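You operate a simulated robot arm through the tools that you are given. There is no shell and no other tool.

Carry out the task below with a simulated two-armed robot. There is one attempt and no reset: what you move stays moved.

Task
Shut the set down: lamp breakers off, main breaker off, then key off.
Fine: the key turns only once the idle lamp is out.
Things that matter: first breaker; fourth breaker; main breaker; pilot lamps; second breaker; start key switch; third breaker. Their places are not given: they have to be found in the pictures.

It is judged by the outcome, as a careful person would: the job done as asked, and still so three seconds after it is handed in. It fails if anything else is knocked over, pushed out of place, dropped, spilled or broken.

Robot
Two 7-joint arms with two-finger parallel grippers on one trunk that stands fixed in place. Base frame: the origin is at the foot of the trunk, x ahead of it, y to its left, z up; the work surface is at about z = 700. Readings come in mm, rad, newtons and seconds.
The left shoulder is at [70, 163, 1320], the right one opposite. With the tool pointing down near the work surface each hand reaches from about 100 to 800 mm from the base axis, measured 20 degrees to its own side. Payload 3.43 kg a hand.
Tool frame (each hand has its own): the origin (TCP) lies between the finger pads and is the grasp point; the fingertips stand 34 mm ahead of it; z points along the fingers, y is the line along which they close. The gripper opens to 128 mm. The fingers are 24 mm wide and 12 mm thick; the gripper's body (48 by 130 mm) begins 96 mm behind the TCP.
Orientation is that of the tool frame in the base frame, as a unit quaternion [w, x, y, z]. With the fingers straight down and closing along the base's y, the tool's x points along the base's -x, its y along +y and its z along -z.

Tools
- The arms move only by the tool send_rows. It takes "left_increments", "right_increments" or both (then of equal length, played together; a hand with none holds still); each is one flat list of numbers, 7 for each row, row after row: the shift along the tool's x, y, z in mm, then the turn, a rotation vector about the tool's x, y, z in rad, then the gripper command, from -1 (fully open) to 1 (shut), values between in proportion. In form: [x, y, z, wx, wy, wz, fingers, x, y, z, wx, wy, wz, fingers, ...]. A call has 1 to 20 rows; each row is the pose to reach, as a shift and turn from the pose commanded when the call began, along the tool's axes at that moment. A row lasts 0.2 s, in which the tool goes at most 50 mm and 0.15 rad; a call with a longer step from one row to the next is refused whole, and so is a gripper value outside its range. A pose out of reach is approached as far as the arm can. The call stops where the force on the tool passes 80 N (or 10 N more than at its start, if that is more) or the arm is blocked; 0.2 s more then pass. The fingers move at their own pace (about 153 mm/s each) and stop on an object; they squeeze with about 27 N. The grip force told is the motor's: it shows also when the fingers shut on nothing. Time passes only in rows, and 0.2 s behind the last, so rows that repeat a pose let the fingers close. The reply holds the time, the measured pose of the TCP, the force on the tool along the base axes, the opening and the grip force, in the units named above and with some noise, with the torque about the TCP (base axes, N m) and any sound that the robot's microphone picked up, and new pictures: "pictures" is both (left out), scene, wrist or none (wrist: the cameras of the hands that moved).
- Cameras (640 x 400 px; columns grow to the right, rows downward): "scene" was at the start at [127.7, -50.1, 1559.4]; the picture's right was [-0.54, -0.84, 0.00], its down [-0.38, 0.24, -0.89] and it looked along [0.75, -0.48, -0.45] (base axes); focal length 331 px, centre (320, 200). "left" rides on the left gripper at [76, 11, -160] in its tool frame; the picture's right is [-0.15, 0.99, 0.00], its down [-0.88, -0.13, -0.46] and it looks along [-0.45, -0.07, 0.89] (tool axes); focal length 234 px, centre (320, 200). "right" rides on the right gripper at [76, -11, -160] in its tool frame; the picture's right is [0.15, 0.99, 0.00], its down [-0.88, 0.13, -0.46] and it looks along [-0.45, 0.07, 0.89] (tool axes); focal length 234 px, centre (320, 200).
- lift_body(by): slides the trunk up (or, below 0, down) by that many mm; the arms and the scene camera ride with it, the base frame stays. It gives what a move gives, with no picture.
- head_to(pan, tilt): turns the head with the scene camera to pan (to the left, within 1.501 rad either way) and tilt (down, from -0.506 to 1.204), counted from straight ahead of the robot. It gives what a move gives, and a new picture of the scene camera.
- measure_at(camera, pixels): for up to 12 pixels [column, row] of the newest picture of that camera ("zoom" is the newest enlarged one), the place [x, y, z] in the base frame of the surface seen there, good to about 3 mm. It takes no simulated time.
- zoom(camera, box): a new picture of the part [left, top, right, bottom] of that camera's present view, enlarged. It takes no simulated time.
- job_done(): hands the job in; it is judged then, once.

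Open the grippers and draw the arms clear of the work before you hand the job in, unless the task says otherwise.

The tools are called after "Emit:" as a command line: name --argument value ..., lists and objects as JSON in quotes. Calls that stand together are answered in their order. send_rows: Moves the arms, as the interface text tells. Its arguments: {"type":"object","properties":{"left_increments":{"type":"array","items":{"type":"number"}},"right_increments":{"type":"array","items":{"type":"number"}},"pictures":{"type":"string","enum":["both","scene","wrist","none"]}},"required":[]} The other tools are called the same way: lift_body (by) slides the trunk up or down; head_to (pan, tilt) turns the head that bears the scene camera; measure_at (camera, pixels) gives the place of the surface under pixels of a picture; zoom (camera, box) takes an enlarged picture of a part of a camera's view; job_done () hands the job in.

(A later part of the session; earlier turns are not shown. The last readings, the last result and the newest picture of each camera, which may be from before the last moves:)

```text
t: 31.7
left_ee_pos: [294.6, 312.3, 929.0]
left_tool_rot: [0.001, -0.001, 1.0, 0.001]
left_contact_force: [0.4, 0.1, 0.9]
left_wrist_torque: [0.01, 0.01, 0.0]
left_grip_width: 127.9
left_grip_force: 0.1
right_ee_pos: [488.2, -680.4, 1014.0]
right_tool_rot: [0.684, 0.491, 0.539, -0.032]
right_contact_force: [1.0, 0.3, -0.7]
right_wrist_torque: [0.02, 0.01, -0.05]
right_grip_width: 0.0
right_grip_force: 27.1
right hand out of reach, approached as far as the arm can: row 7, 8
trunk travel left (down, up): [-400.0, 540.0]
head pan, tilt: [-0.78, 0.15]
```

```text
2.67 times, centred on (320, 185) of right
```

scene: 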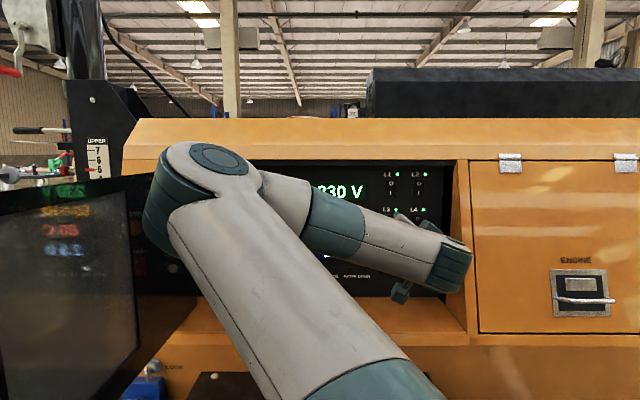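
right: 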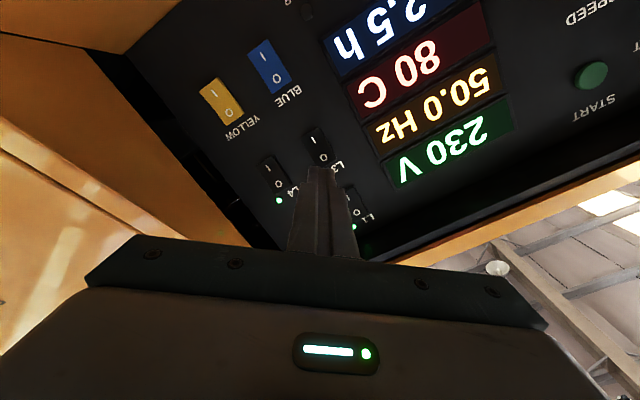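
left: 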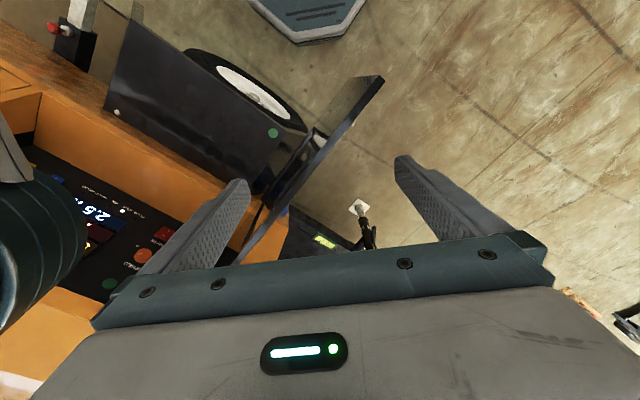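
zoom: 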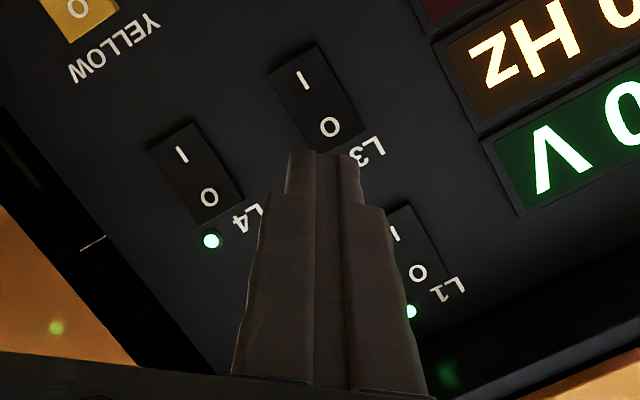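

The elbow is 165 mm clear of the door. The fingers point just at L3's O half (zoom 330,150 tip vs O at 330,125); I advance 85 mm, so the tips stop ~12 mm short, with a small leveling.

Emit:
send_rows --right_increments '[-3.1, 2.1, 28, -0.013, -0.016, 0, 1, -6.2, 4.2, 56, -0.027, -0.032, 0, 1, -9.3, 6.4, 84.5, -0.04, -0.0485, 0, 1, -9.3, 6.4, 84.5, -0.04, -0.0485, 0, 1]' --pictures "both"

```text
t: 32.7
left_ee_pos: [294.8, 311.8, 927.3]
left_tool_rot: [0.0, 0.0, 1.0, 0.0]
left_contact_force: [0.4, 0.4, 0.8]
left_wrist_torque: [0.02, 0.01, -0.01]
left_grip_width: 128.0
left_grip_force: 0.1
right_ee_pos: [528.3, -721.9, 1016.8]
right_tool_rot: [0.698, 0.481, 0.53, -0.032]
right_contact_force: [0.3, 0.7, 0.1]
right_wrist_torque: [0.0, -0.04, -0.04]
right_grip_width: 0.0
right_grip_force: 27.2
right hand out of reach, approached as far as the arm can: row 3, 4
trunk travel left (down, up): [-400.0, 540.0]
head pan, tilt: [-0.78, 0.15]
```

scene: 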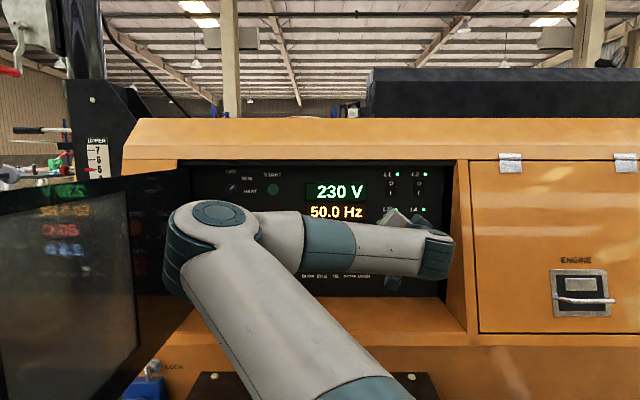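
right: 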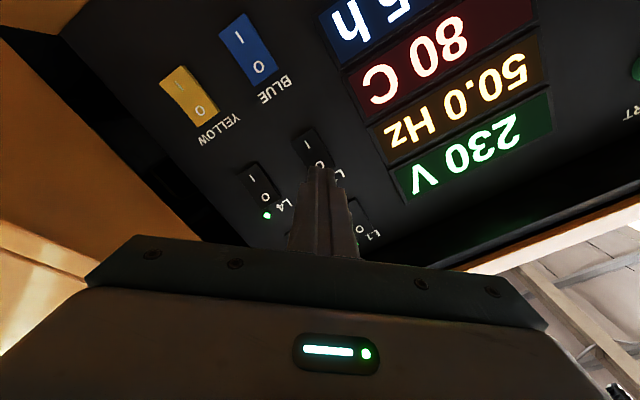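

It stops at n≈884, 27 mm short of my aim. I measure the forearm direction now to see which joint limits it.

Emit:
measure_at --camera "scene" --pixels '[[210, 210], [270, 215], [300, 235], [390, 240], [420, 245], [437, 240], [395, 225], [250, 300], [330, 370], [175, 250]]'

Emit:
zoom --camera "scene" --box '[150, 160, 490, 400]'

```text
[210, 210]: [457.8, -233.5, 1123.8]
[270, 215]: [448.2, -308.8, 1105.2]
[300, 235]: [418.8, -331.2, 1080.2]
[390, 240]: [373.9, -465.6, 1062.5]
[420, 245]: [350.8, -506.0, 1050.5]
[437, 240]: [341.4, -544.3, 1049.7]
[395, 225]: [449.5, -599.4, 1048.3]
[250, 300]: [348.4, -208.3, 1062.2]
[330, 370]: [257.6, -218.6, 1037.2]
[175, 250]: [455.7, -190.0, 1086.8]
```

```text
1.67 times, centred on (320, 280) of scene
```

zoom: 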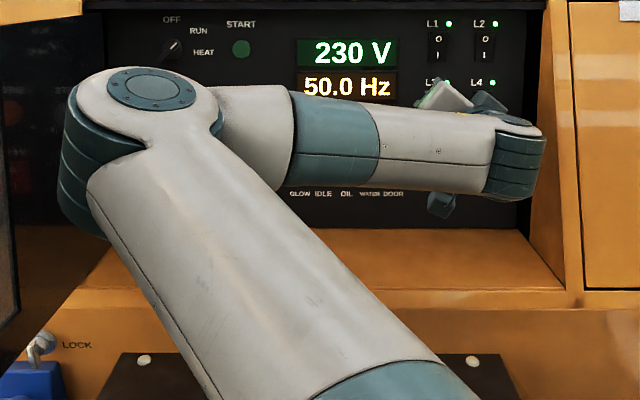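

Bend is only ~65° here, so the limit must be elsewhere (likely tool roll). I roll the tool back −0.42 rad in place and try the remaining 15 mm forward.

Emit:
send_rows --right_increments '[0, 0, 0, 0, 0, -0.14, 1, 0, 0, 0, 0, 0, -0.28, 1, 0, 0, 0, 0, 0, -0.42, 1, 0, 0, 15, 0, 0, -0.42, 1]' --pictures "scene"

```text
t: 33.7
left_ee_pos: [293.9, 313.2, 927.8]
left_tool_rot: [0.0, -0.001, 1.0, 0.0]
left_contact_force: [-0.3, 0.1, -0.5]
left_wrist_torque: [0.01, 0.0, 0.02]
left_grip_width: 127.8
left_grip_force: 0.0
right_ee_pos: [563.6, -685.3, 1029.8]
right_tool_rot: [0.683, 0.356, 0.612, -0.179]
right_contact_force: [0.7, -0.4, 0.3]
right_wrist_torque: [0.0, -0.01, 0.01]
right_grip_width: 0.1
right_grip_force: 27.5
right hand out of reach, approached as far as the arm can: row 1, 2, 3, 4
trunk travel left (down, up): [-400.0, 540.0]
head pan, tilt: [-0.78, 0.15]
```

scene: 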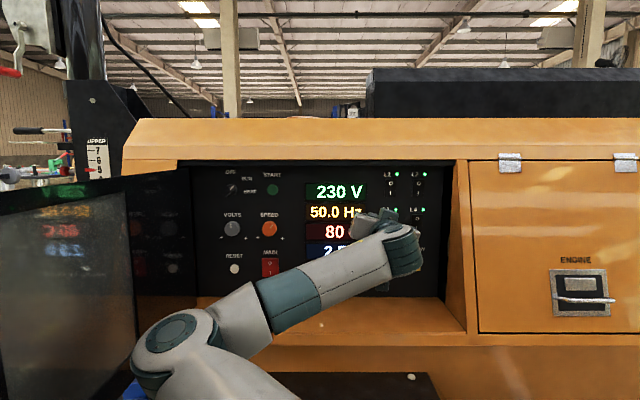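

Position drifted ~50 mm left in the recess (no contact, force ~0) as the arm changed posture. I back straight out 50 mm to be safe and see how it settles.

Emit:
send_rows --right_increments '[0, 0, -25, 0, 0, 0, 1, 0, 0, -50, 0, 0, 0, 1, 0, 0, -50, 0, 0, 0, 1]' --pictures "both"

```text
t: 34.5
left_ee_pos: [294.6, 311.9, 929.4]
left_tool_rot: [0.0, -0.002, 1.0, 0.0]
left_contact_force: [-0.2, 1.0, -0.3]
left_wrist_torque: [-0.03, 0.0, 0.02]
left_grip_width: 128.0
left_grip_force: 0.0
right_ee_pos: [529.1, -651.1, 1030.1]
right_tool_rot: [0.684, 0.356, 0.611, -0.18]
right_contact_force: [-1.0, 0.3, 0.5]
right_wrist_torque: [-0.01, 0.0, -0.03]
right_grip_width: 0.1
right_grip_force: 27.2
trunk travel left (down, up): [-400.0, 540.0]
head pan, tilt: [-0.78, 0.15]
```

scene: 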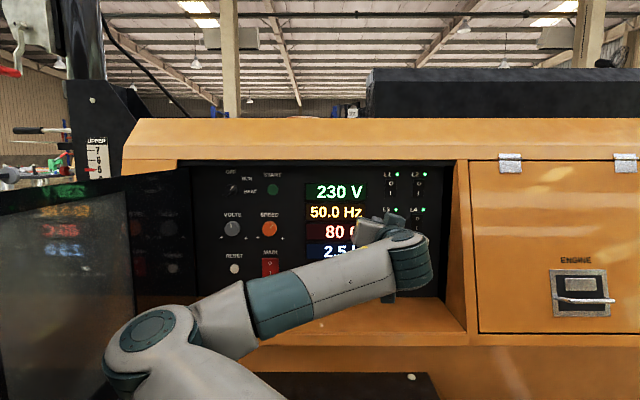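
right: 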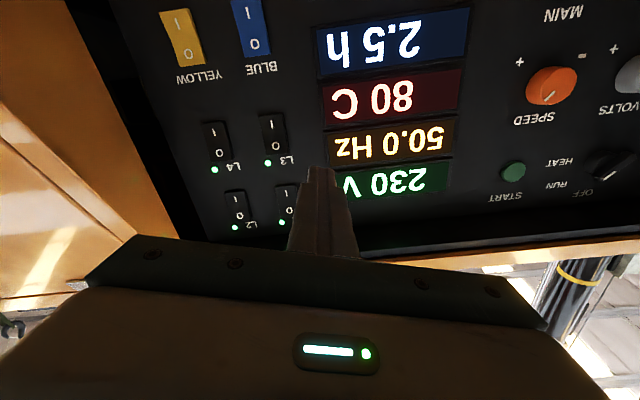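

Now reachable and stable at u≈86, n≈834, with a lower elbow. I try shifting right ~51 mm back in front of L3, outside the recess.

Emit:
send_rows --right_increments '[0, -13, 0, 0, 0, 0, 1, -0.5, -26, 0, 0, 0, 0, 1, -1, -39, 0, 0, 0, 0, 1, -1.1, -52.7, 0, 0, 0, 0, 1]' --pictures "scene"

```text
t: 35.5
left_ee_pos: [295.0, 311.6, 928.6]
left_tool_rot: [0.001, -0.002, 1.0, -0.001]
left_contact_force: [1.2, -0.8, -0.8]
left_wrist_torque: [-0.01, 0.0, -0.01]
left_grip_width: 127.8
left_grip_force: 0.1
right_ee_pos: [515.5, -665.8, 1024.8]
right_tool_rot: [0.683, 0.356, 0.612, -0.179]
right_contact_force: [0.2, -0.2, 0.2]
right_wrist_torque: [0.01, -0.05, -0.04]
right_grip_width: 0.1
right_grip_force: 26.8
right hand out of reach, approached as far as the arm can: row 2, 3, 4
trunk travel left (down, up): [-400.0, 540.0]
head pan, tilt: [-0.78, 0.15]
```

scene: 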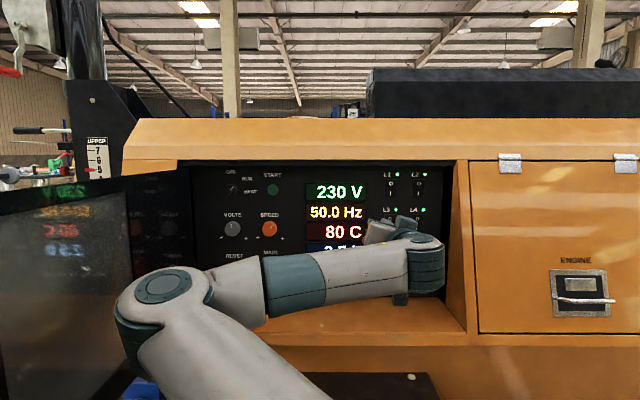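

Stuck again at u≈106. I measure the forearm here to compare the wrist geometry with the earlier stuck postures.

Emit:
measure_at --camera "scene" --pixels '[[160, 285], [240, 280], [250, 285], [340, 275], [390, 275], [425, 270], [430, 245], [400, 240], [378, 232], [220, 350]]'

Emit:
zoom --camera "scene" --box '[340, 180, 480, 320]'

```text
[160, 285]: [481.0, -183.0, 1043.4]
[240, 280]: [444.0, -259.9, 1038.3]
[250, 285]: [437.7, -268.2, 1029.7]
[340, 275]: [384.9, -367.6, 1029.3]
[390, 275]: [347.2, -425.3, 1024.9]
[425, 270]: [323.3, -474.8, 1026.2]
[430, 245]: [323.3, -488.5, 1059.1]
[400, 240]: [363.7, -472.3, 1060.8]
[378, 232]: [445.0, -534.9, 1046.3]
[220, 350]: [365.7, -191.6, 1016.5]
```

```text
2.86 times, centred on (410, 250) of scene
```

zoom: 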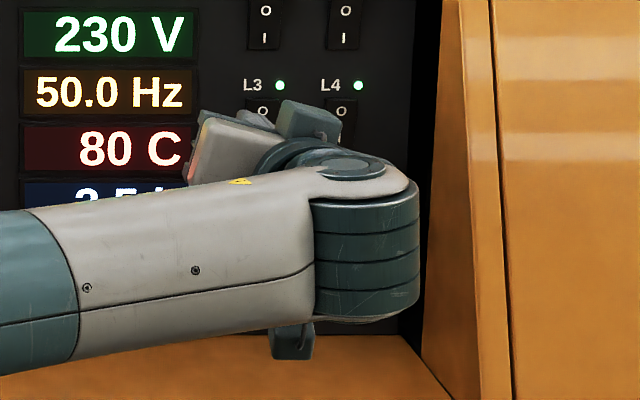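

All stuck postures share a forearm-roll joint near its limit: the wrist is bent on the wrong branch. I'll switch branches: first swing the hand to the right about the wrist (through alignment with the forearm), then cone it around the forearm, then swing back. Swing right now.

Emit:
send_rows --right_increments '[-8.6, -31.1, -2.2, 0.133, -0.037, 0, 1, -17.1, -61.6, -8.9, 0.266, -0.074, 0, 1, -25.2, -91, -19.8, 0.399, -0.11, 0, 1, -32.9, -118.7, -35, 0.532, -0.147, 0, 1, -39.9, -144, -53.9, 0.664, -0.184, 0, 1, -46.2, -166.7, -76.4, 0.797, -0.221, 0, 1, -51.7, -186.4, -101.9, 0.93, -0.258, 0, 1, -56.1, -202.4, -130.0, 1.063, -0.295, 0, 1, -59.5, -214.5, -160.2, 1.196, -0.331, 0, 1, -61.7, -222.4, -191.5, 1.329, -0.368, 0, 1]' --pictures "both"

```text
t: 37.7
left_ee_pos: [293.6, 311.7, 928.3]
left_tool_rot: [0.0, -0.001, 1.0, -0.001]
left_contact_force: [0.2, -0.1, 0.1]
left_wrist_torque: [-0.02, 0.0, 0.0]
left_grip_width: 128.1
left_grip_force: 0.0
right_ee_pos: [216.6, -693.2, 1024.2]
right_tool_rot: [0.414, 0.664, 0.245, -0.574]
right_contact_force: [0.3, -0.2, 0.4]
right_wrist_torque: [-0.03, -0.01, 0.03]
right_grip_width: 0.3
right_grip_force: 26.9
trunk travel left (down, up): [-400.0, 540.0]
head pan, tilt: [-0.78, 0.15]
```

scene: 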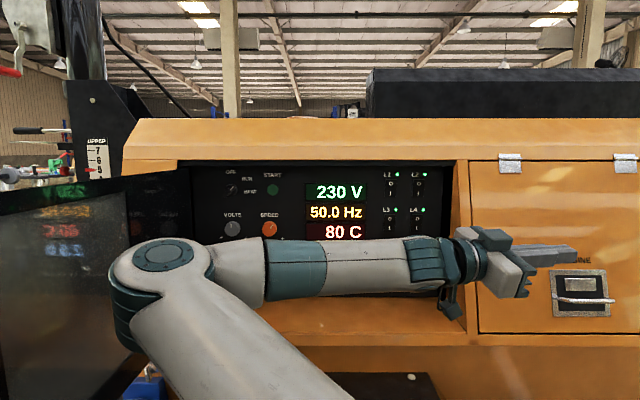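
right: 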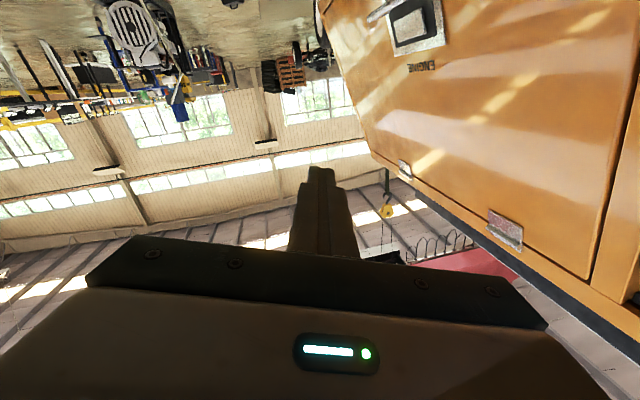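

The whole swing was reached; the hand is now roughly in line with the forearm (fingers at 560,255 px). I continue the same swing 24° further so the wrist bends to the other side.

Emit:
send_rows --right_increments '[-8.8, -31.6, -2.3, 0.135, -0.0377, 0, 1, -17.5, -62.7, -9.2, 0.27, -0.0753, 0, 1, -25.8, -92.5, -20.4, 0.405, -0.113, 0, 1, -25.8, -92.5, -20.4, 0.405, -0.113, 0, 1]' --pictures "both"

```text
t: 38.7
left_ee_pos: [295.2, 313.2, 927.8]
left_tool_rot: [0.0, -0.001, 1.0, 0.0]
left_contact_force: [0.5, 0.7, 0.2]
left_wrist_torque: [-0.02, -0.01, -0.03]
left_grip_width: 128.1
left_grip_force: 0.1
right_ee_pos: [148.4, -624.4, 1024.6]
right_tool_rot: [0.284, 0.7, 0.1, -0.648]
right_contact_force: [-0.1, 0.5, -0.3]
right_wrist_torque: [-0.03, -0.02, 0.03]
right_grip_width: 0.0
right_grip_force: 26.7
trunk travel left (down, up): [-400.0, 540.0]
head pan, tilt: [-0.78, 0.15]
```

scene: 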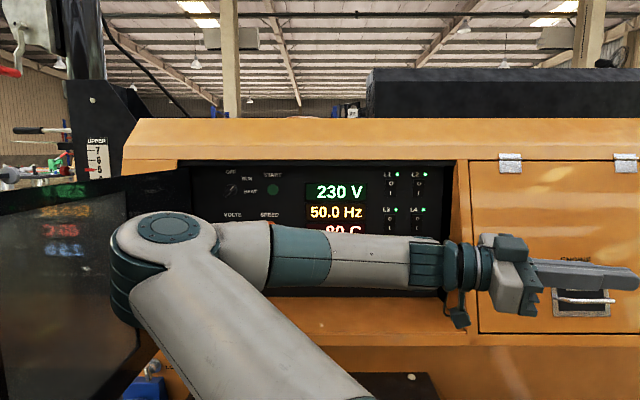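
right: 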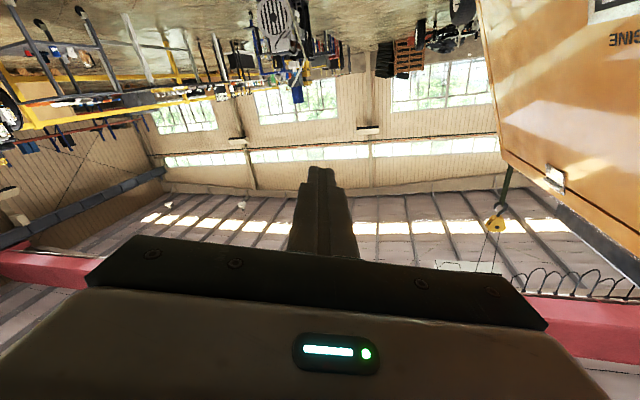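

The swing reached. I measure forearm and hand points to determine the current bend direction.

Emit:
measure_at --camera "scene" --pixels '[[165, 227], [235, 240], [260, 255], [330, 262], [400, 264], [430, 265], [455, 270], [470, 270], [510, 270], [600, 275], [150, 280], [230, 330]]'

Emit:
zoom --camera "scene" --box '[380, 190, 640, 350]'

```text
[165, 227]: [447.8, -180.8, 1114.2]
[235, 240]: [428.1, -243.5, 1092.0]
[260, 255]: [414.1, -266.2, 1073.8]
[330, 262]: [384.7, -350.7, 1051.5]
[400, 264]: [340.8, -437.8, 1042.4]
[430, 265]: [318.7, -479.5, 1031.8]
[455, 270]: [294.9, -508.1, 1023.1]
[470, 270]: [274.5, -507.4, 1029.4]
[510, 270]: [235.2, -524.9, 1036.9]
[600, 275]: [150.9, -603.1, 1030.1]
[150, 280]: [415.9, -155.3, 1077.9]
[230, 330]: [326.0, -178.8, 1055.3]
```

```text
2.46 times, centred on (510, 270) of scene
```

zoom: 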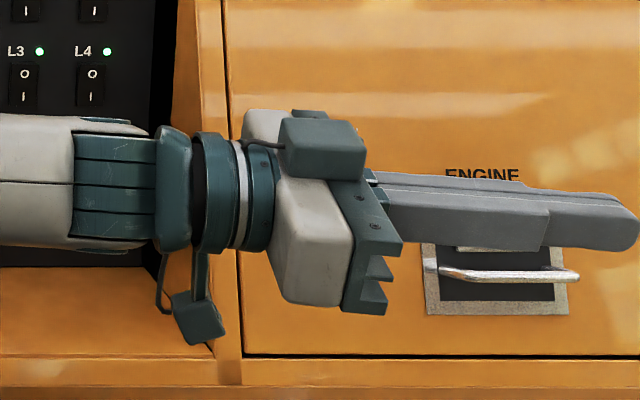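

The forearm heads about −114° and the tool −148°, so the wrist now bends right by ~35°. Next I cone the hand around the forearm axis, upward, first by 90°.

Emit:
send_rows --right_increments '[-15.7, 11.6, -0.8, -0.0457, -0.0695, -0.1161, 1, -29.7, 25.0, -3.2, -0.0914, -0.139, -0.2322, 1, -42.0, 39.6, -7.2, -0.1371, -0.2085, -0.3483, 1, -52.1, 55.5, -12.6, -0.1828, -0.278, -0.4644, 1, -60.0, 71.9, -19.5, -0.2285, -0.3475, -0.5805, 1, -65.4, 88.9, -27.5, -0.2742, -0.417, -0.6966, 1, -68.1, 106.1, -36.6, -0.3199, -0.4865, -0.8127, 1, -68.4, 122.8, -46.6, -0.3656, -0.556, -0.9288, 1, -65.9, 139.1, -57.2, -0.4113, -0.6255, -1.0449, 1, -60.8, 154.3, -68.4, -0.457, -0.695, -1.161, 1, -53.3, 168.3, -79.7, -0.5027, -0.7645, -1.2771, 1]' --pictures "both"

```text
t: 41.3
left_ee_pos: [282.8, 330.0, 927.7]
left_tool_rot: [0.009, 0.002, 1.0, -0.015]
left_contact_force: [-0.1, -0.5, 0.5]
left_wrist_torque: [0.02, -0.04, 0.01]
left_grip_width: 128.2
left_grip_force: 0.1
right_ee_pos: [267.7, -684.6, 1149.8]
right_tool_rot: [-0.041, -0.166, -0.517, 0.838]
right_contact_force: [-0.5, 0.0, -0.9]
right_wrist_torque: [-0.1, 0.02, 0.05]
right_grip_width: 0.0
right_grip_force: 27.6
trunk travel left (down, up): [-400.0, 540.0]
head pan, tilt: [-0.78, 0.15]
stopped in row 11 (right hand): the arm was blocked; the commanded pose is now the measured one
```

scene: 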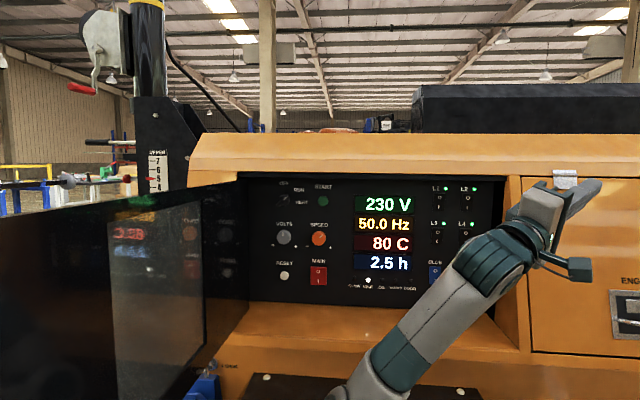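
right: 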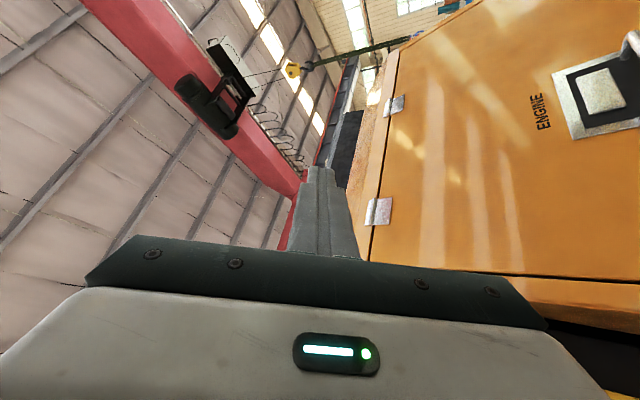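

The arm was blocked, and the scene view and left-hand reading shifted slightly — the arm changed posture to elbow-low quickly. I stop and re-check the door and panel positions before moving further.

Emit:
measure_at --camera "scene" --pixels '[[240, 180], [100, 203], [207, 345], [283, 201], [318, 276], [265, 378], [375, 380], [205, 390], [300, 320], [520, 180]]'

Emit:
head_to --pan -0.5 --tilt 0.6

```text
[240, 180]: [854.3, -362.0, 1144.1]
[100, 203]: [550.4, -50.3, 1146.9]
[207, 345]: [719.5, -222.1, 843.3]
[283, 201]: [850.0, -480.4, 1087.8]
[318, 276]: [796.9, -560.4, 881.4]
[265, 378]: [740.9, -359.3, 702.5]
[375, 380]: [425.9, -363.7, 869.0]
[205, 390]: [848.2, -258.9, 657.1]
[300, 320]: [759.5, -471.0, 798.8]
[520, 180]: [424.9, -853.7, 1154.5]
```

```text
t: 42.2
left_ee_pos: [279.5, 321.6, 927.6]
left_tool_rot: [0.009, 0.01, 1.0, -0.01]
left_contact_force: [-0.3, -1.1, -0.1]
left_wrist_torque: [0.06, -0.02, 0.04]
left_grip_width: 128.1
left_grip_force: 0.1
right_ee_pos: [249.9, -693.6, 1146.1]
right_tool_rot: [-0.03, -0.172, -0.514, 0.84]
right_contact_force: [-0.8, 0.3, -0.5]
right_wrist_torque: [-0.04, 0.04, 0.01]
right_grip_width: 0.0
right_grip_force: 26.5
trunk travel left (down, up): [-400.0, 540.0]
head pan, tilt: [-0.499, 0.6]
```

scene: 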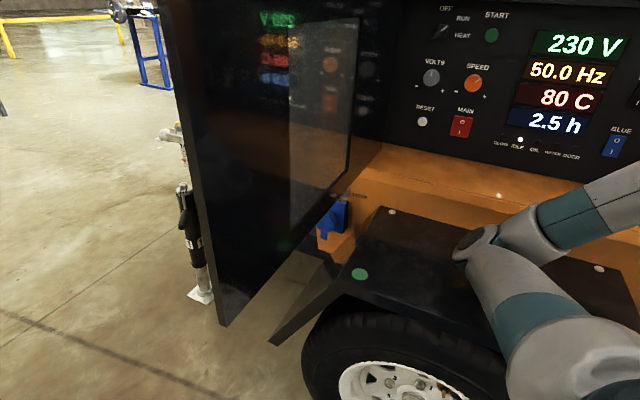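

The door, panel and fender measure unchanged, but the right elbow (475,245 px) appears to be touching the black fender, straining the trunk. I measure it to confirm.

Emit:
measure_at --camera "scene" --pixels '[[465, 250], [490, 230], [475, 265], [510, 230], [540, 280], [440, 245], [430, 260], [500, 330], [600, 380], [360, 275]]'

Emit:
zoom --camera "scene" --box '[380, 160, 640, 400]'

```text
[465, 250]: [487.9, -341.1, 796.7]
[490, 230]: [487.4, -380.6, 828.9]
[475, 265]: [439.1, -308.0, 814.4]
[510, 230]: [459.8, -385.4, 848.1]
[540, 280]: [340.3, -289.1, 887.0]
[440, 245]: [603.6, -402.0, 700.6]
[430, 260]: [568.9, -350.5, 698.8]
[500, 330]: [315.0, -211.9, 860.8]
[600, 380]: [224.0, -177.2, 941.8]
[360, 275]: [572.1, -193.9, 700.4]
```

```text
1.67 times, centred on (510, 280) of scene
```

zoom: 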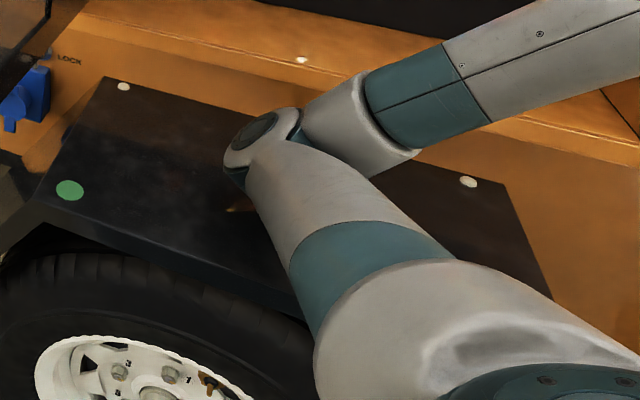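

The elbow (top ~z 800, radius ~55) is indeed resting on the fender at z 700. I raise the trunk 80 mm to lift it off.

Emit:
lift_body --by 80

Emit:
head_to --pan -0.5 --tilt 0.62

```text
t: 42.6
left_ee_pos: [267.2, 261.0, 941.8]
left_tool_rot: [0.012, 0.052, 0.999, 0.002]
left_contact_force: [-3.7, -4.5, -1.0]
left_wrist_torque: [0.55, -0.43, 0.06]
left_grip_width: 128.0
left_grip_force: 0.0
right_ee_pos: [225.4, -747.5, 1163.1]
right_tool_rot: [-0.114, -0.2, -0.502, 0.833]
right_contact_force: [37.3, 4.9, -5.8]
right_wrist_torque: [-0.6, -1.77, -3.63]
right_grip_width: 0.1
right_grip_force: 27.0
trunk travel left (down, up): [-403.0, 537.0]
head pan, tilt: [-0.499, 0.6]
stopped: the arm was blocked; the commanded pose is now the measured one
```

```text
t: 43.2
left_ee_pos: [267.3, 233.0, 951.7]
left_tool_rot: [-0.001, 0.084, 0.996, 0.007]
left_contact_force: [0.6, 0.4, -0.5]
left_wrist_torque: [-0.04, 0.07, 0.01]
left_grip_width: 127.9
left_grip_force: 0.0
right_ee_pos: [247.5, -800.9, 1107.5]
right_tool_rot: [-0.195, -0.257, -0.568, 0.757]
right_contact_force: [-0.6, 0.1, 0.3]
right_wrist_torque: [0.04, 0.02, 0.01]
right_grip_width: 0.1
right_grip_force: 27.3
trunk travel left (down, up): [-403.0, 537.0]
head pan, tilt: [-0.499, 0.62]
```

scene: 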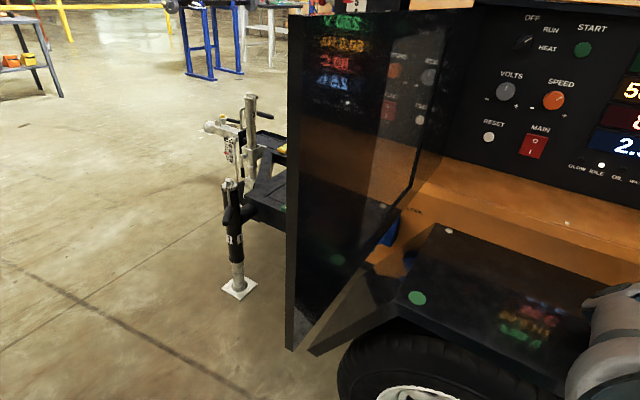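

Lifting was blocked after 3 mm and the left hand has shifted too, so the trunk itself is being strained. I measure several points in the current view to work out how the camera (and robot) now stands, without moving anything.

Emit:
measure_at --camera "scene" --pixels '[[320, 200], [420, 200], [320, 300], [533, 146], [450, 230], [417, 298], [290, 340], [240, 290], [60, 300], [620, 330], [600, 360], [523, 42]]'

Emit:
zoom --camera "scene" --box '[400, 200, 640, 400]'

Emit:
zoom --camera "left" --box '[0, 0, 640, 400]'

Emit:
zoom --camera "right" --box '[0, 0, 640, 400]'

```text
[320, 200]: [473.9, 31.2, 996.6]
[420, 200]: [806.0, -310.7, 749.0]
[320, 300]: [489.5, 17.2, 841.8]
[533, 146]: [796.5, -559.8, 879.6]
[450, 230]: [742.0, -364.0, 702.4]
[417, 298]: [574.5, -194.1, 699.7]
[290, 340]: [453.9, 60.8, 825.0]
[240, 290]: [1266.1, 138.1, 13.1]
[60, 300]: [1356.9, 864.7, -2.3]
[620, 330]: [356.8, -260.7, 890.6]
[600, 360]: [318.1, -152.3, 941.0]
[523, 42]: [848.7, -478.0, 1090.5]
```

```text
2.00 times, centred on (520, 300) of scene
```

zoom: 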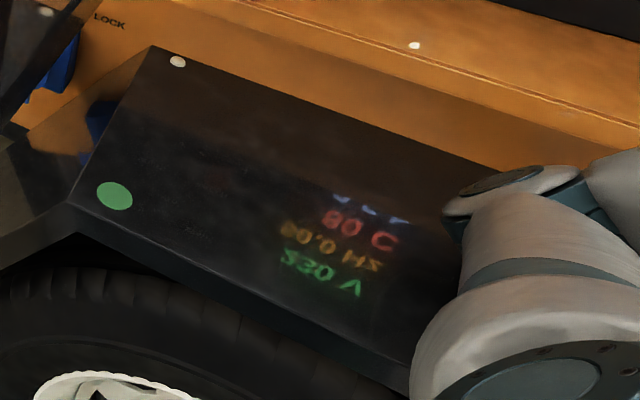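

```text
1.00 times, centred on (320, 200) of left (not enlarged: the box is as wide or as high as the picture)
```

zoom: 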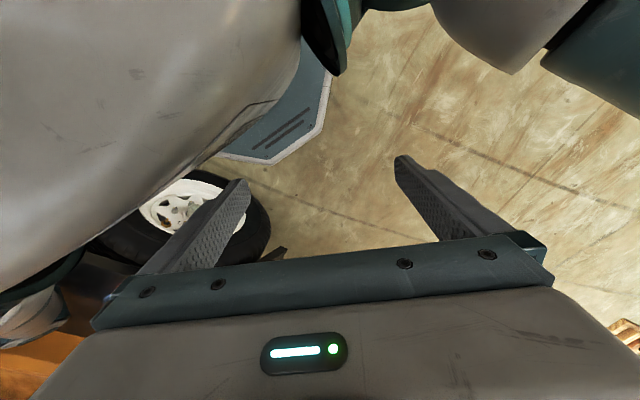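

```text
1.00 times, centred on (320, 200) of right (not enlarged: the box is as wide or as high as the picture)
```

zoom: 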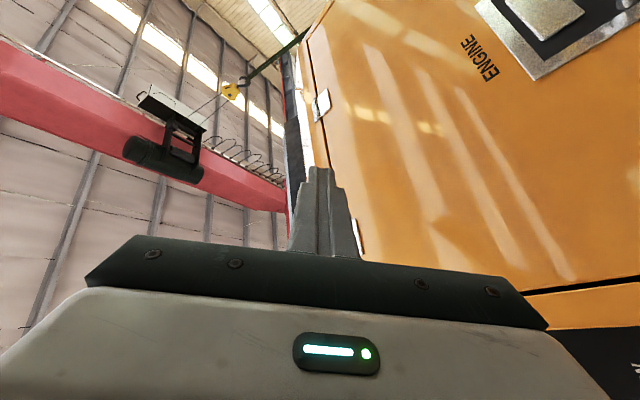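

The readings suggest the robot's trunk is being pushed off its nominal stance. I measure the base plate, wheel and arm in the left-hand view to see what is in contact with what.

Emit:
measure_at --camera "left" --pixels '[[290, 120], [270, 155], [325, 130], [240, 140], [180, 200], [130, 100], [200, 60], [40, 300], [330, 40], [480, 20], [600, 50], [420, 100]]'

Emit:
head_to --pan -0.9 --tilt 0.7

```text
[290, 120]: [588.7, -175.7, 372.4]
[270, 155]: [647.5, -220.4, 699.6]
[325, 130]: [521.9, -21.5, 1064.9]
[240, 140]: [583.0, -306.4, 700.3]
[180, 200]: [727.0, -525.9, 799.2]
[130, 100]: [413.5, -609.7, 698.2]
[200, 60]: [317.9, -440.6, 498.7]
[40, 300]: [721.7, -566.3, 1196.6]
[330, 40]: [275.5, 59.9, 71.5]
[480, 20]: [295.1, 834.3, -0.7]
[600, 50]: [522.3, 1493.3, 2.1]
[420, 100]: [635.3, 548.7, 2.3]
```

```text
t: 44.0
left_ee_pos: [266.9, 233.0, 950.6]
left_tool_rot: [0.0, 0.08, 0.997, 0.007]
left_contact_force: [0.2, 0.2, 0.6]
left_wrist_torque: [0.0, 0.0, -0.01]
left_grip_width: 128.1
left_grip_force: 0.0
right_ee_pos: [245.2, -801.9, 1108.4]
right_tool_rot: [-0.196, -0.257, -0.567, 0.757]
right_contact_force: [0.7, -0.6, 0.0]
right_wrist_torque: [0.02, -0.05, 0.01]
right_grip_width: 0.2
right_grip_force: 27.2
trunk travel left (down, up): [-403.0, 537.0]
head pan, tilt: [-0.901, 0.7]
```

scene: 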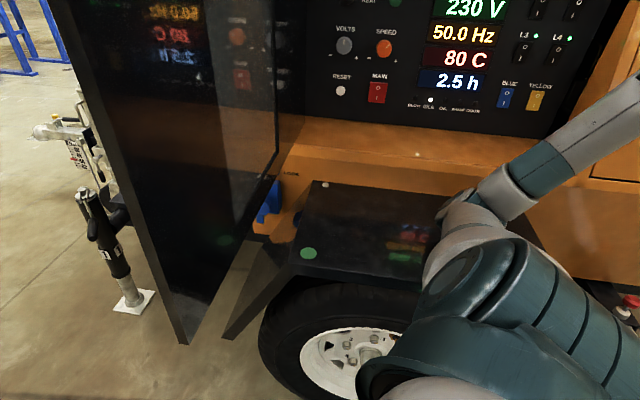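

The view is clearly closer to the fender than nominal. I measure points in this newest scene picture to determine precisely where the camera stands.

Emit:
measure_at --camera "scene" --pixels '[[320, 200], [377, 92], [325, 185], [308, 253], [185, 343], [120, 290], [50, 350], [600, 100], [460, 210], [470, 270], [430, 380], [560, 320]]'

Emit:
zoom --camera "left" --box '[0, 0, 640, 400]'

Emit:
measure_at --camera "zoom" --pixels '[[290, 120], [270, 155], [325, 130], [190, 220], [250, 250], [130, 100], [200, 60], [40, 300], [330, 40], [480, 20], [600, 50], [420, 100]]'

```text
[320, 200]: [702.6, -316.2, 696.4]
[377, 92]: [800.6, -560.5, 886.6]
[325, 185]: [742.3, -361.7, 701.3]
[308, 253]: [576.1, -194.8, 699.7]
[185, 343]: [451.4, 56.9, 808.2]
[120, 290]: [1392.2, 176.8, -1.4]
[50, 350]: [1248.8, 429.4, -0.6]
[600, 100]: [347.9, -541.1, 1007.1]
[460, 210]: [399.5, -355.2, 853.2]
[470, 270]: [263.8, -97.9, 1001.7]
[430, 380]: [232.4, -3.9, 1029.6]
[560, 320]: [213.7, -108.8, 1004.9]
```

```text
1.00 times, centred on (320, 200) of left (not enlarged: the box is as wide or as high as the picture)
```

zoom: 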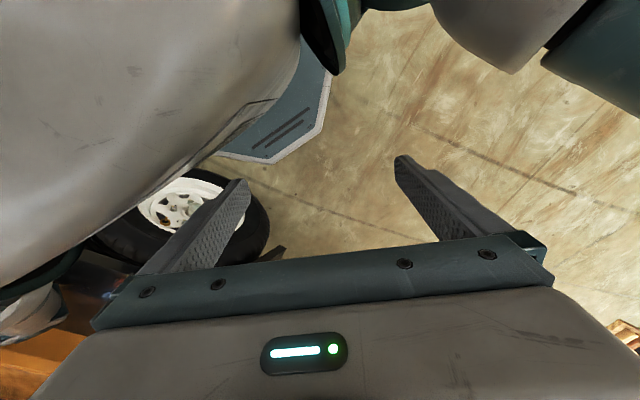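

```text
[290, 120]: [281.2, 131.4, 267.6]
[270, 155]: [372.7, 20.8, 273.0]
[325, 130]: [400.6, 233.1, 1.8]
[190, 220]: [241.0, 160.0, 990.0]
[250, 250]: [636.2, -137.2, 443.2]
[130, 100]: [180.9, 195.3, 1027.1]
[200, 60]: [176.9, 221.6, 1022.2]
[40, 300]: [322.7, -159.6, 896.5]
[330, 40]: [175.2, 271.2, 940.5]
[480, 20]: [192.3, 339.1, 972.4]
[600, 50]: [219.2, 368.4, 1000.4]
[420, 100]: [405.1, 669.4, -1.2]
```

Resection gives the camera at about (200,70,1150), displaced ~(93,143) mm and yawed ~14° from nominal: the robot has been shoved back by its own elbow. All readings are now static with zero forces; I look down at my own base and left arm to understand before moving.

Emit:
head_to --pan 0.4 --tilt 1.2

Emit:
head_to --pan -1.3 --tilt 1.0

```text
t: 45.5
left_ee_pos: [267.8, 234.3, 951.2]
left_tool_rot: [0.0, 0.079, 0.997, 0.007]
left_contact_force: [0.6, -0.4, -0.1]
left_wrist_torque: [0.0, 0.01, 0.0]
left_grip_width: 128.0
left_grip_force: 0.0
right_ee_pos: [245.6, -799.8, 1109.4]
right_tool_rot: [-0.196, -0.258, -0.567, 0.757]
right_contact_force: [-0.3, -0.5, 0.3]
right_wrist_torque: [-0.02, 0.01, -0.02]
right_grip_width: 0.0
right_grip_force: 27.1
trunk travel left (down, up): [-403.0, 537.0]
head pan, tilt: [0.4, 1.201]
```

scene: 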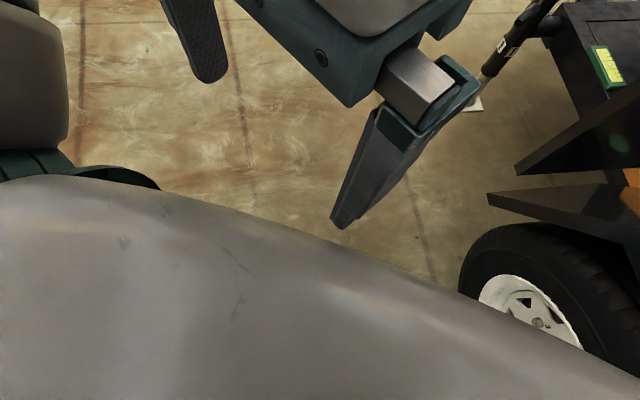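

```text
t: 47.2
left_ee_pos: [268.0, 233.5, 950.8]
left_tool_rot: [0.001, 0.079, 0.997, 0.005]
left_contact_force: [-0.3, -0.2, 0.5]
left_wrist_torque: [0.01, -0.01, 0.0]
left_grip_width: 127.7
left_grip_force: 0.1
right_ee_pos: [244.4, -799.1, 1108.2]
right_tool_rot: [-0.196, -0.26, -0.566, 0.758]
right_contact_force: [0.3, 0.2, 0.6]
right_wrist_torque: [-0.01, -0.03, 0.02]
right_grip_width: 0.2
right_grip_force: 27.1
trunk travel left (down, up): [-403.0, 537.0]
head pan, tilt: [-1.3, 1.0]
```

scene: 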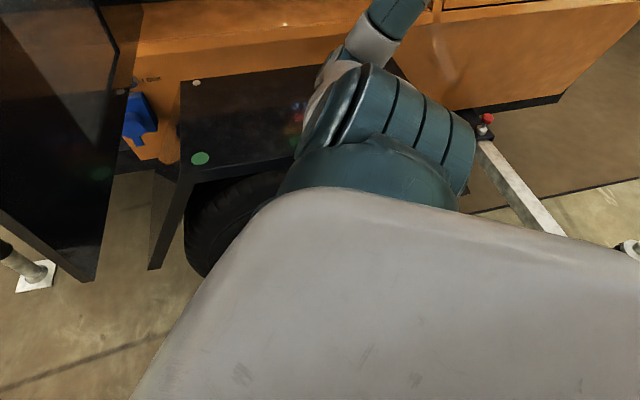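

The robot body itself seems displaced (~14° yaw), but static with no force; the generator, door and fender are unchanged. I test the right hand's response with a small 20 mm upward move.

Emit:
send_rows --right_increments '[-6.2, -7.6, 2.2, 0, 0, 0, 1, -12.3, -15.1, 4.5, 0, 0, 0, 1]' --pictures "both"

```text
t: 47.6
left_ee_pos: [279.7, 71.5, 960.8]
left_tool_rot: [-0.01, 0.077, 0.997, 0.016]
left_contact_force: [106.0, 31.5, -6.0]
left_wrist_torque: [-0.44, -3.23, 0.92]
left_grip_width: 24.1
left_grip_force: 0.2
right_ee_pos: [72.3, -1005.4, 1034.9]
right_tool_rot: [-0.051, -0.284, -0.623, 0.727]
right_contact_force: [32.1, -15.7, 18.6]
right_wrist_torque: [1.94, -0.92, -4.04]
right_grip_width: 0.3
right_grip_force: 26.7
trunk travel left (down, up): [-403.0, 537.0]
head pan, tilt: [-1.3, 1.0]
stopped in row 1 (left hand): the arm was blocked; the commanded pose is now the measured one
```

scene: 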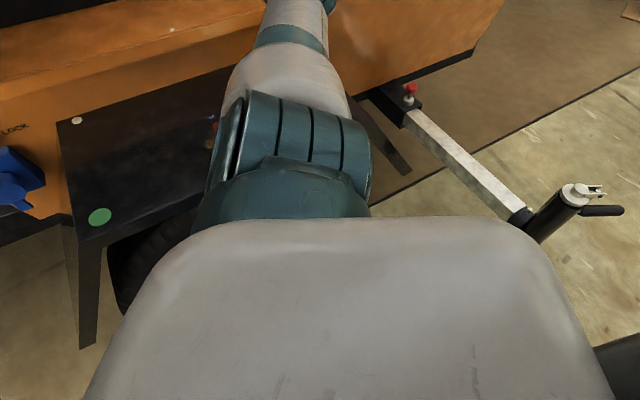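
right: 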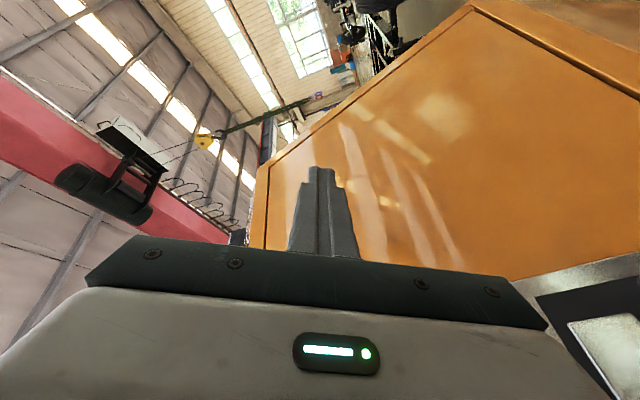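

That small move caused a large jump: the whole robot is swinging and the left hand reports 106 N. I stop commanding motion and measure this newest picture to find the current stance.

Emit:
measure_at --camera "scene" --pixels '[[77, 120], [100, 217], [410, 88], [578, 195], [480, 160], [300, 40], [270, 90], [290, 150], [300, 190], [200, 330], [350, 300], [600, 350]]'

Emit:
head_to --pan -1.0 --tilt 0.5

Emit:
zoom --camera "left" --box '[0, 0, 640, 400]'

Emit:
measure_at --camera "zoom" --pixels '[[290, 120], [270, 155], [190, 200], [420, 200], [320, 200], [130, 100], [200, 60], [40, 300], [330, 40], [480, 20], [600, 50], [420, 100]]'

```text
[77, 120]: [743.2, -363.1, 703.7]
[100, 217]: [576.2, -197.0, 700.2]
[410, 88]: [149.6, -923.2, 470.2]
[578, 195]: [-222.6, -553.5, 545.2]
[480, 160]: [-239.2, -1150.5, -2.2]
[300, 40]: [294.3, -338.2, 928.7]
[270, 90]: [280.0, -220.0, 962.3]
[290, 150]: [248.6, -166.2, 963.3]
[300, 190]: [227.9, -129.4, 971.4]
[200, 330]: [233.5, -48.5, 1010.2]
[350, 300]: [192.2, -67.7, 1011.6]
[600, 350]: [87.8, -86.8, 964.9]
```

```text
t: 48.5
left_ee_pos: [209.7, 79.2, 943.5]
left_tool_rot: [-0.014, 0.213, 0.976, 0.047]
left_contact_force: [0.1, -0.6, -0.1]
left_wrist_torque: [0.13, -0.16, 0.0]
left_grip_width: 127.8
left_grip_force: 0.1
right_ee_pos: [-82.4, -924.2, 1018.7]
right_tool_rot: [-0.073, -0.327, -0.563, 0.755]
right_contact_force: [0.3, -1.0, -1.0]
right_wrist_torque: [-0.08, 0.08, -0.07]
right_grip_width: 0.1
right_grip_force: 27.2
trunk travel left (down, up): [-403.0, 537.0]
head pan, tilt: [-1.0, 0.499]
```

scene: 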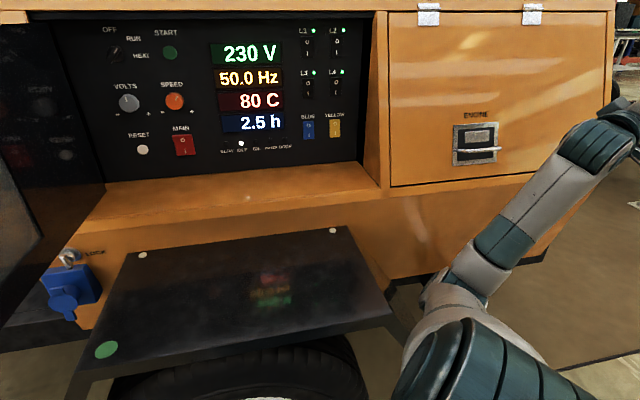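

```text
1.00 times, centred on (320, 200) of left (not enlarged: the box is as wide or as high as the picture)
```

zoom: 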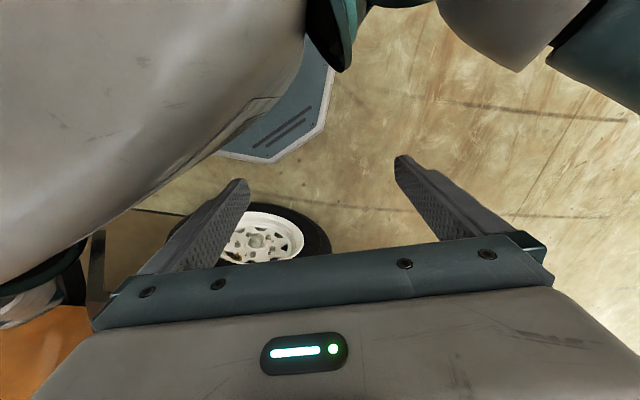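

```text
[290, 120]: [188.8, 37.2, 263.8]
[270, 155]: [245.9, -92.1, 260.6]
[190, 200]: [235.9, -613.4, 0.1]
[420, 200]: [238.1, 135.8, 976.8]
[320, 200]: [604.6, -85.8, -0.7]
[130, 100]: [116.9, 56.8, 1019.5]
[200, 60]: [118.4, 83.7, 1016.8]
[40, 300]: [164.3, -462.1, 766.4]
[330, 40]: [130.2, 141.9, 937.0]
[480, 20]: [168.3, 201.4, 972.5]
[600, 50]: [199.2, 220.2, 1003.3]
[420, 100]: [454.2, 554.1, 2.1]
```

The body shifted again during that move. I measure the current view (panel well visible) to work out where the camera and body are now, and whether things have settled.

Emit:
measure_at --camera "scene" --pixels '[[320, 200], [183, 145], [142, 255], [105, 349], [475, 145], [330, 231], [500, 240], [440, 290], [460, 350], [60, 330], [600, 300], [590, 130]]'

Emit:
head_to --pan -1.0 --tilt 0.6

```text
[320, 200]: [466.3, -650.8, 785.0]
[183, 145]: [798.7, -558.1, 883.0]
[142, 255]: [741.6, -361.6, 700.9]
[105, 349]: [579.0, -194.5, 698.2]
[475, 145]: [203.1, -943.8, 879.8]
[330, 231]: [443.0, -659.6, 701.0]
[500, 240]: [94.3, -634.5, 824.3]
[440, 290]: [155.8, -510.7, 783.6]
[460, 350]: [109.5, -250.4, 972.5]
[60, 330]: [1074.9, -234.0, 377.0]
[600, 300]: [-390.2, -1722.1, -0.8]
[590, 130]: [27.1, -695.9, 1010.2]
```

```text
t: 49.2
left_ee_pos: [198.1, 93.5, 945.0]
left_tool_rot: [-0.01, 0.211, 0.976, 0.041]
left_contact_force: [-0.4, 0.3, 0.1]
left_wrist_torque: [0.0, -0.01, 0.01]
left_grip_width: 127.9
left_grip_force: 0.0
right_ee_pos: [-90.8, -908.7, 1027.6]
right_tool_rot: [-0.08, -0.331, -0.558, 0.757]
right_contact_force: [0.0, 1.3, -0.8]
right_wrist_torque: [0.0, 0.01, 0.02]
right_grip_width: 0.1
right_grip_force: 27.1
trunk travel left (down, up): [-403.0, 537.0]
head pan, tilt: [-1.0, 0.6]
```

scene: 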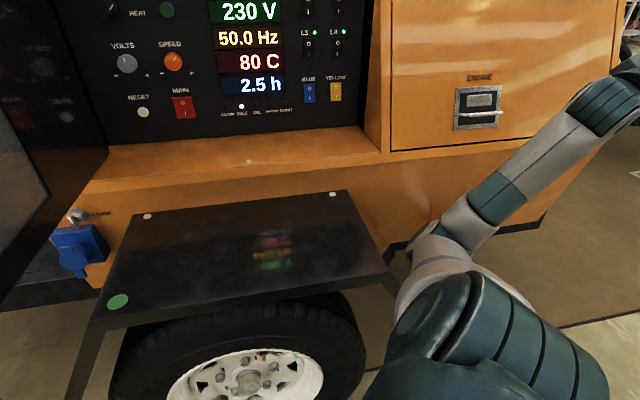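

Resection now puts the camera at (130,−60,1140), almost back at nominal: the elbow has slid off the fender and the body has sprung back. The right elbow (440,290 px → (156,−511,784)) is now beside the fender. I let time pass with a further head look to confirm everything has settled.

Emit:
head_to --pan -0.9 --tilt 0.7

Emit:
head_to --pan -1.45 --tilt 0.8

Emit:
measure_at --camera "scene" --pixels '[[320, 200], [200, 200], [200, 300], [100, 100], [450, 200], [300, 300], [500, 350], [320, 80]]'

```text
t: 49.9
left_ee_pos: [199.2, 93.6, 944.9]
left_tool_rot: [-0.01, 0.21, 0.977, 0.043]
left_contact_force: [-0.3, 1.0, 0.6]
left_wrist_torque: [0.01, -0.04, 0.01]
left_grip_width: 127.8
left_grip_force: 0.0
right_ee_pos: [-90.7, -909.8, 1026.7]
right_tool_rot: [-0.081, -0.331, -0.559, 0.755]
right_contact_force: [0.4, 0.0, -0.4]
right_wrist_torque: [0.04, 0.01, 0.01]
right_grip_width: 0.1
right_grip_force: 27.3
trunk travel left (down, up): [-403.0, 537.0]
head pan, tilt: [-0.901, 0.7]
```

scene: 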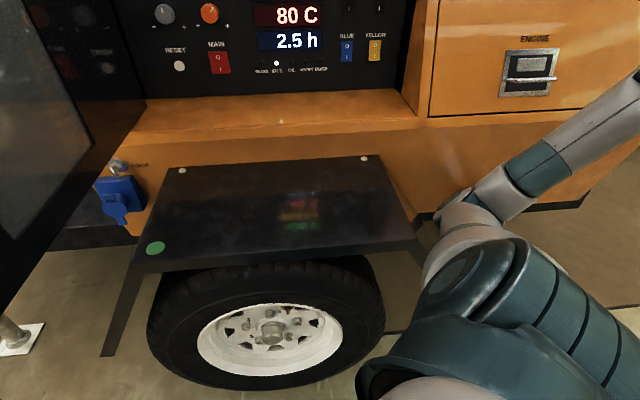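

```text
t: 50.8
left_ee_pos: [200.2, 92.5, 945.6]
left_tool_rot: [-0.011, 0.212, 0.976, 0.045]
left_contact_force: [0.3, -0.5, 0.1]
left_wrist_torque: [-0.03, 0.0, 0.0]
left_grip_width: 127.8
left_grip_force: 0.1
right_ee_pos: [-90.4, -910.6, 1026.6]
right_tool_rot: [-0.08, -0.332, -0.558, 0.756]
right_contact_force: [0.9, 0.4, -0.5]
right_wrist_torque: [-0.02, 0.01, 0.02]
right_grip_width: 0.2
right_grip_force: 26.8
trunk travel left (down, up): [-403.0, 537.0]
head pan, tilt: [-1.45, 0.799]
```

scene: 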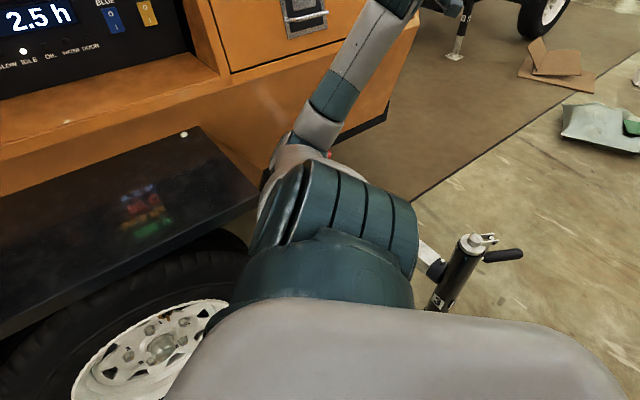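

```text
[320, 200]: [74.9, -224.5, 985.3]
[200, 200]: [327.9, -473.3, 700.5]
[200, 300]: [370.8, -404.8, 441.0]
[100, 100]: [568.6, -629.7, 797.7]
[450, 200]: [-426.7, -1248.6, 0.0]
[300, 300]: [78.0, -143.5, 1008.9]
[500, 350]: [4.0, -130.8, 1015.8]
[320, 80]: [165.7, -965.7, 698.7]
```

Everything is static again and near nominal; nothing else has moved. The elbow is beside the fender with free space above, so I raise the trunk in a moderate step to get clearance.

Emit:
lift_body --by 60

```text
t: 51.8
left_ee_pos: [199.8, 92.7, 1005.1]
left_tool_rot: [-0.01, 0.21, 0.977, 0.043]
left_contact_force: [0.6, 0.2, 0.5]
left_wrist_torque: [0.01, 0.0, 0.02]
left_grip_width: 128.2
left_grip_force: 0.0
right_ee_pos: [-90.1, -908.4, 1086.5]
right_tool_rot: [-0.079, -0.331, -0.559, 0.756]
right_contact_force: [1.0, 0.2, 0.4]
right_wrist_torque: [0.01, 0.03, -0.01]
right_grip_width: 0.0
right_grip_force: 27.4
trunk travel left (down, up): [-463.0, 477.0]
head pan, tilt: [-1.45, 0.799]
```

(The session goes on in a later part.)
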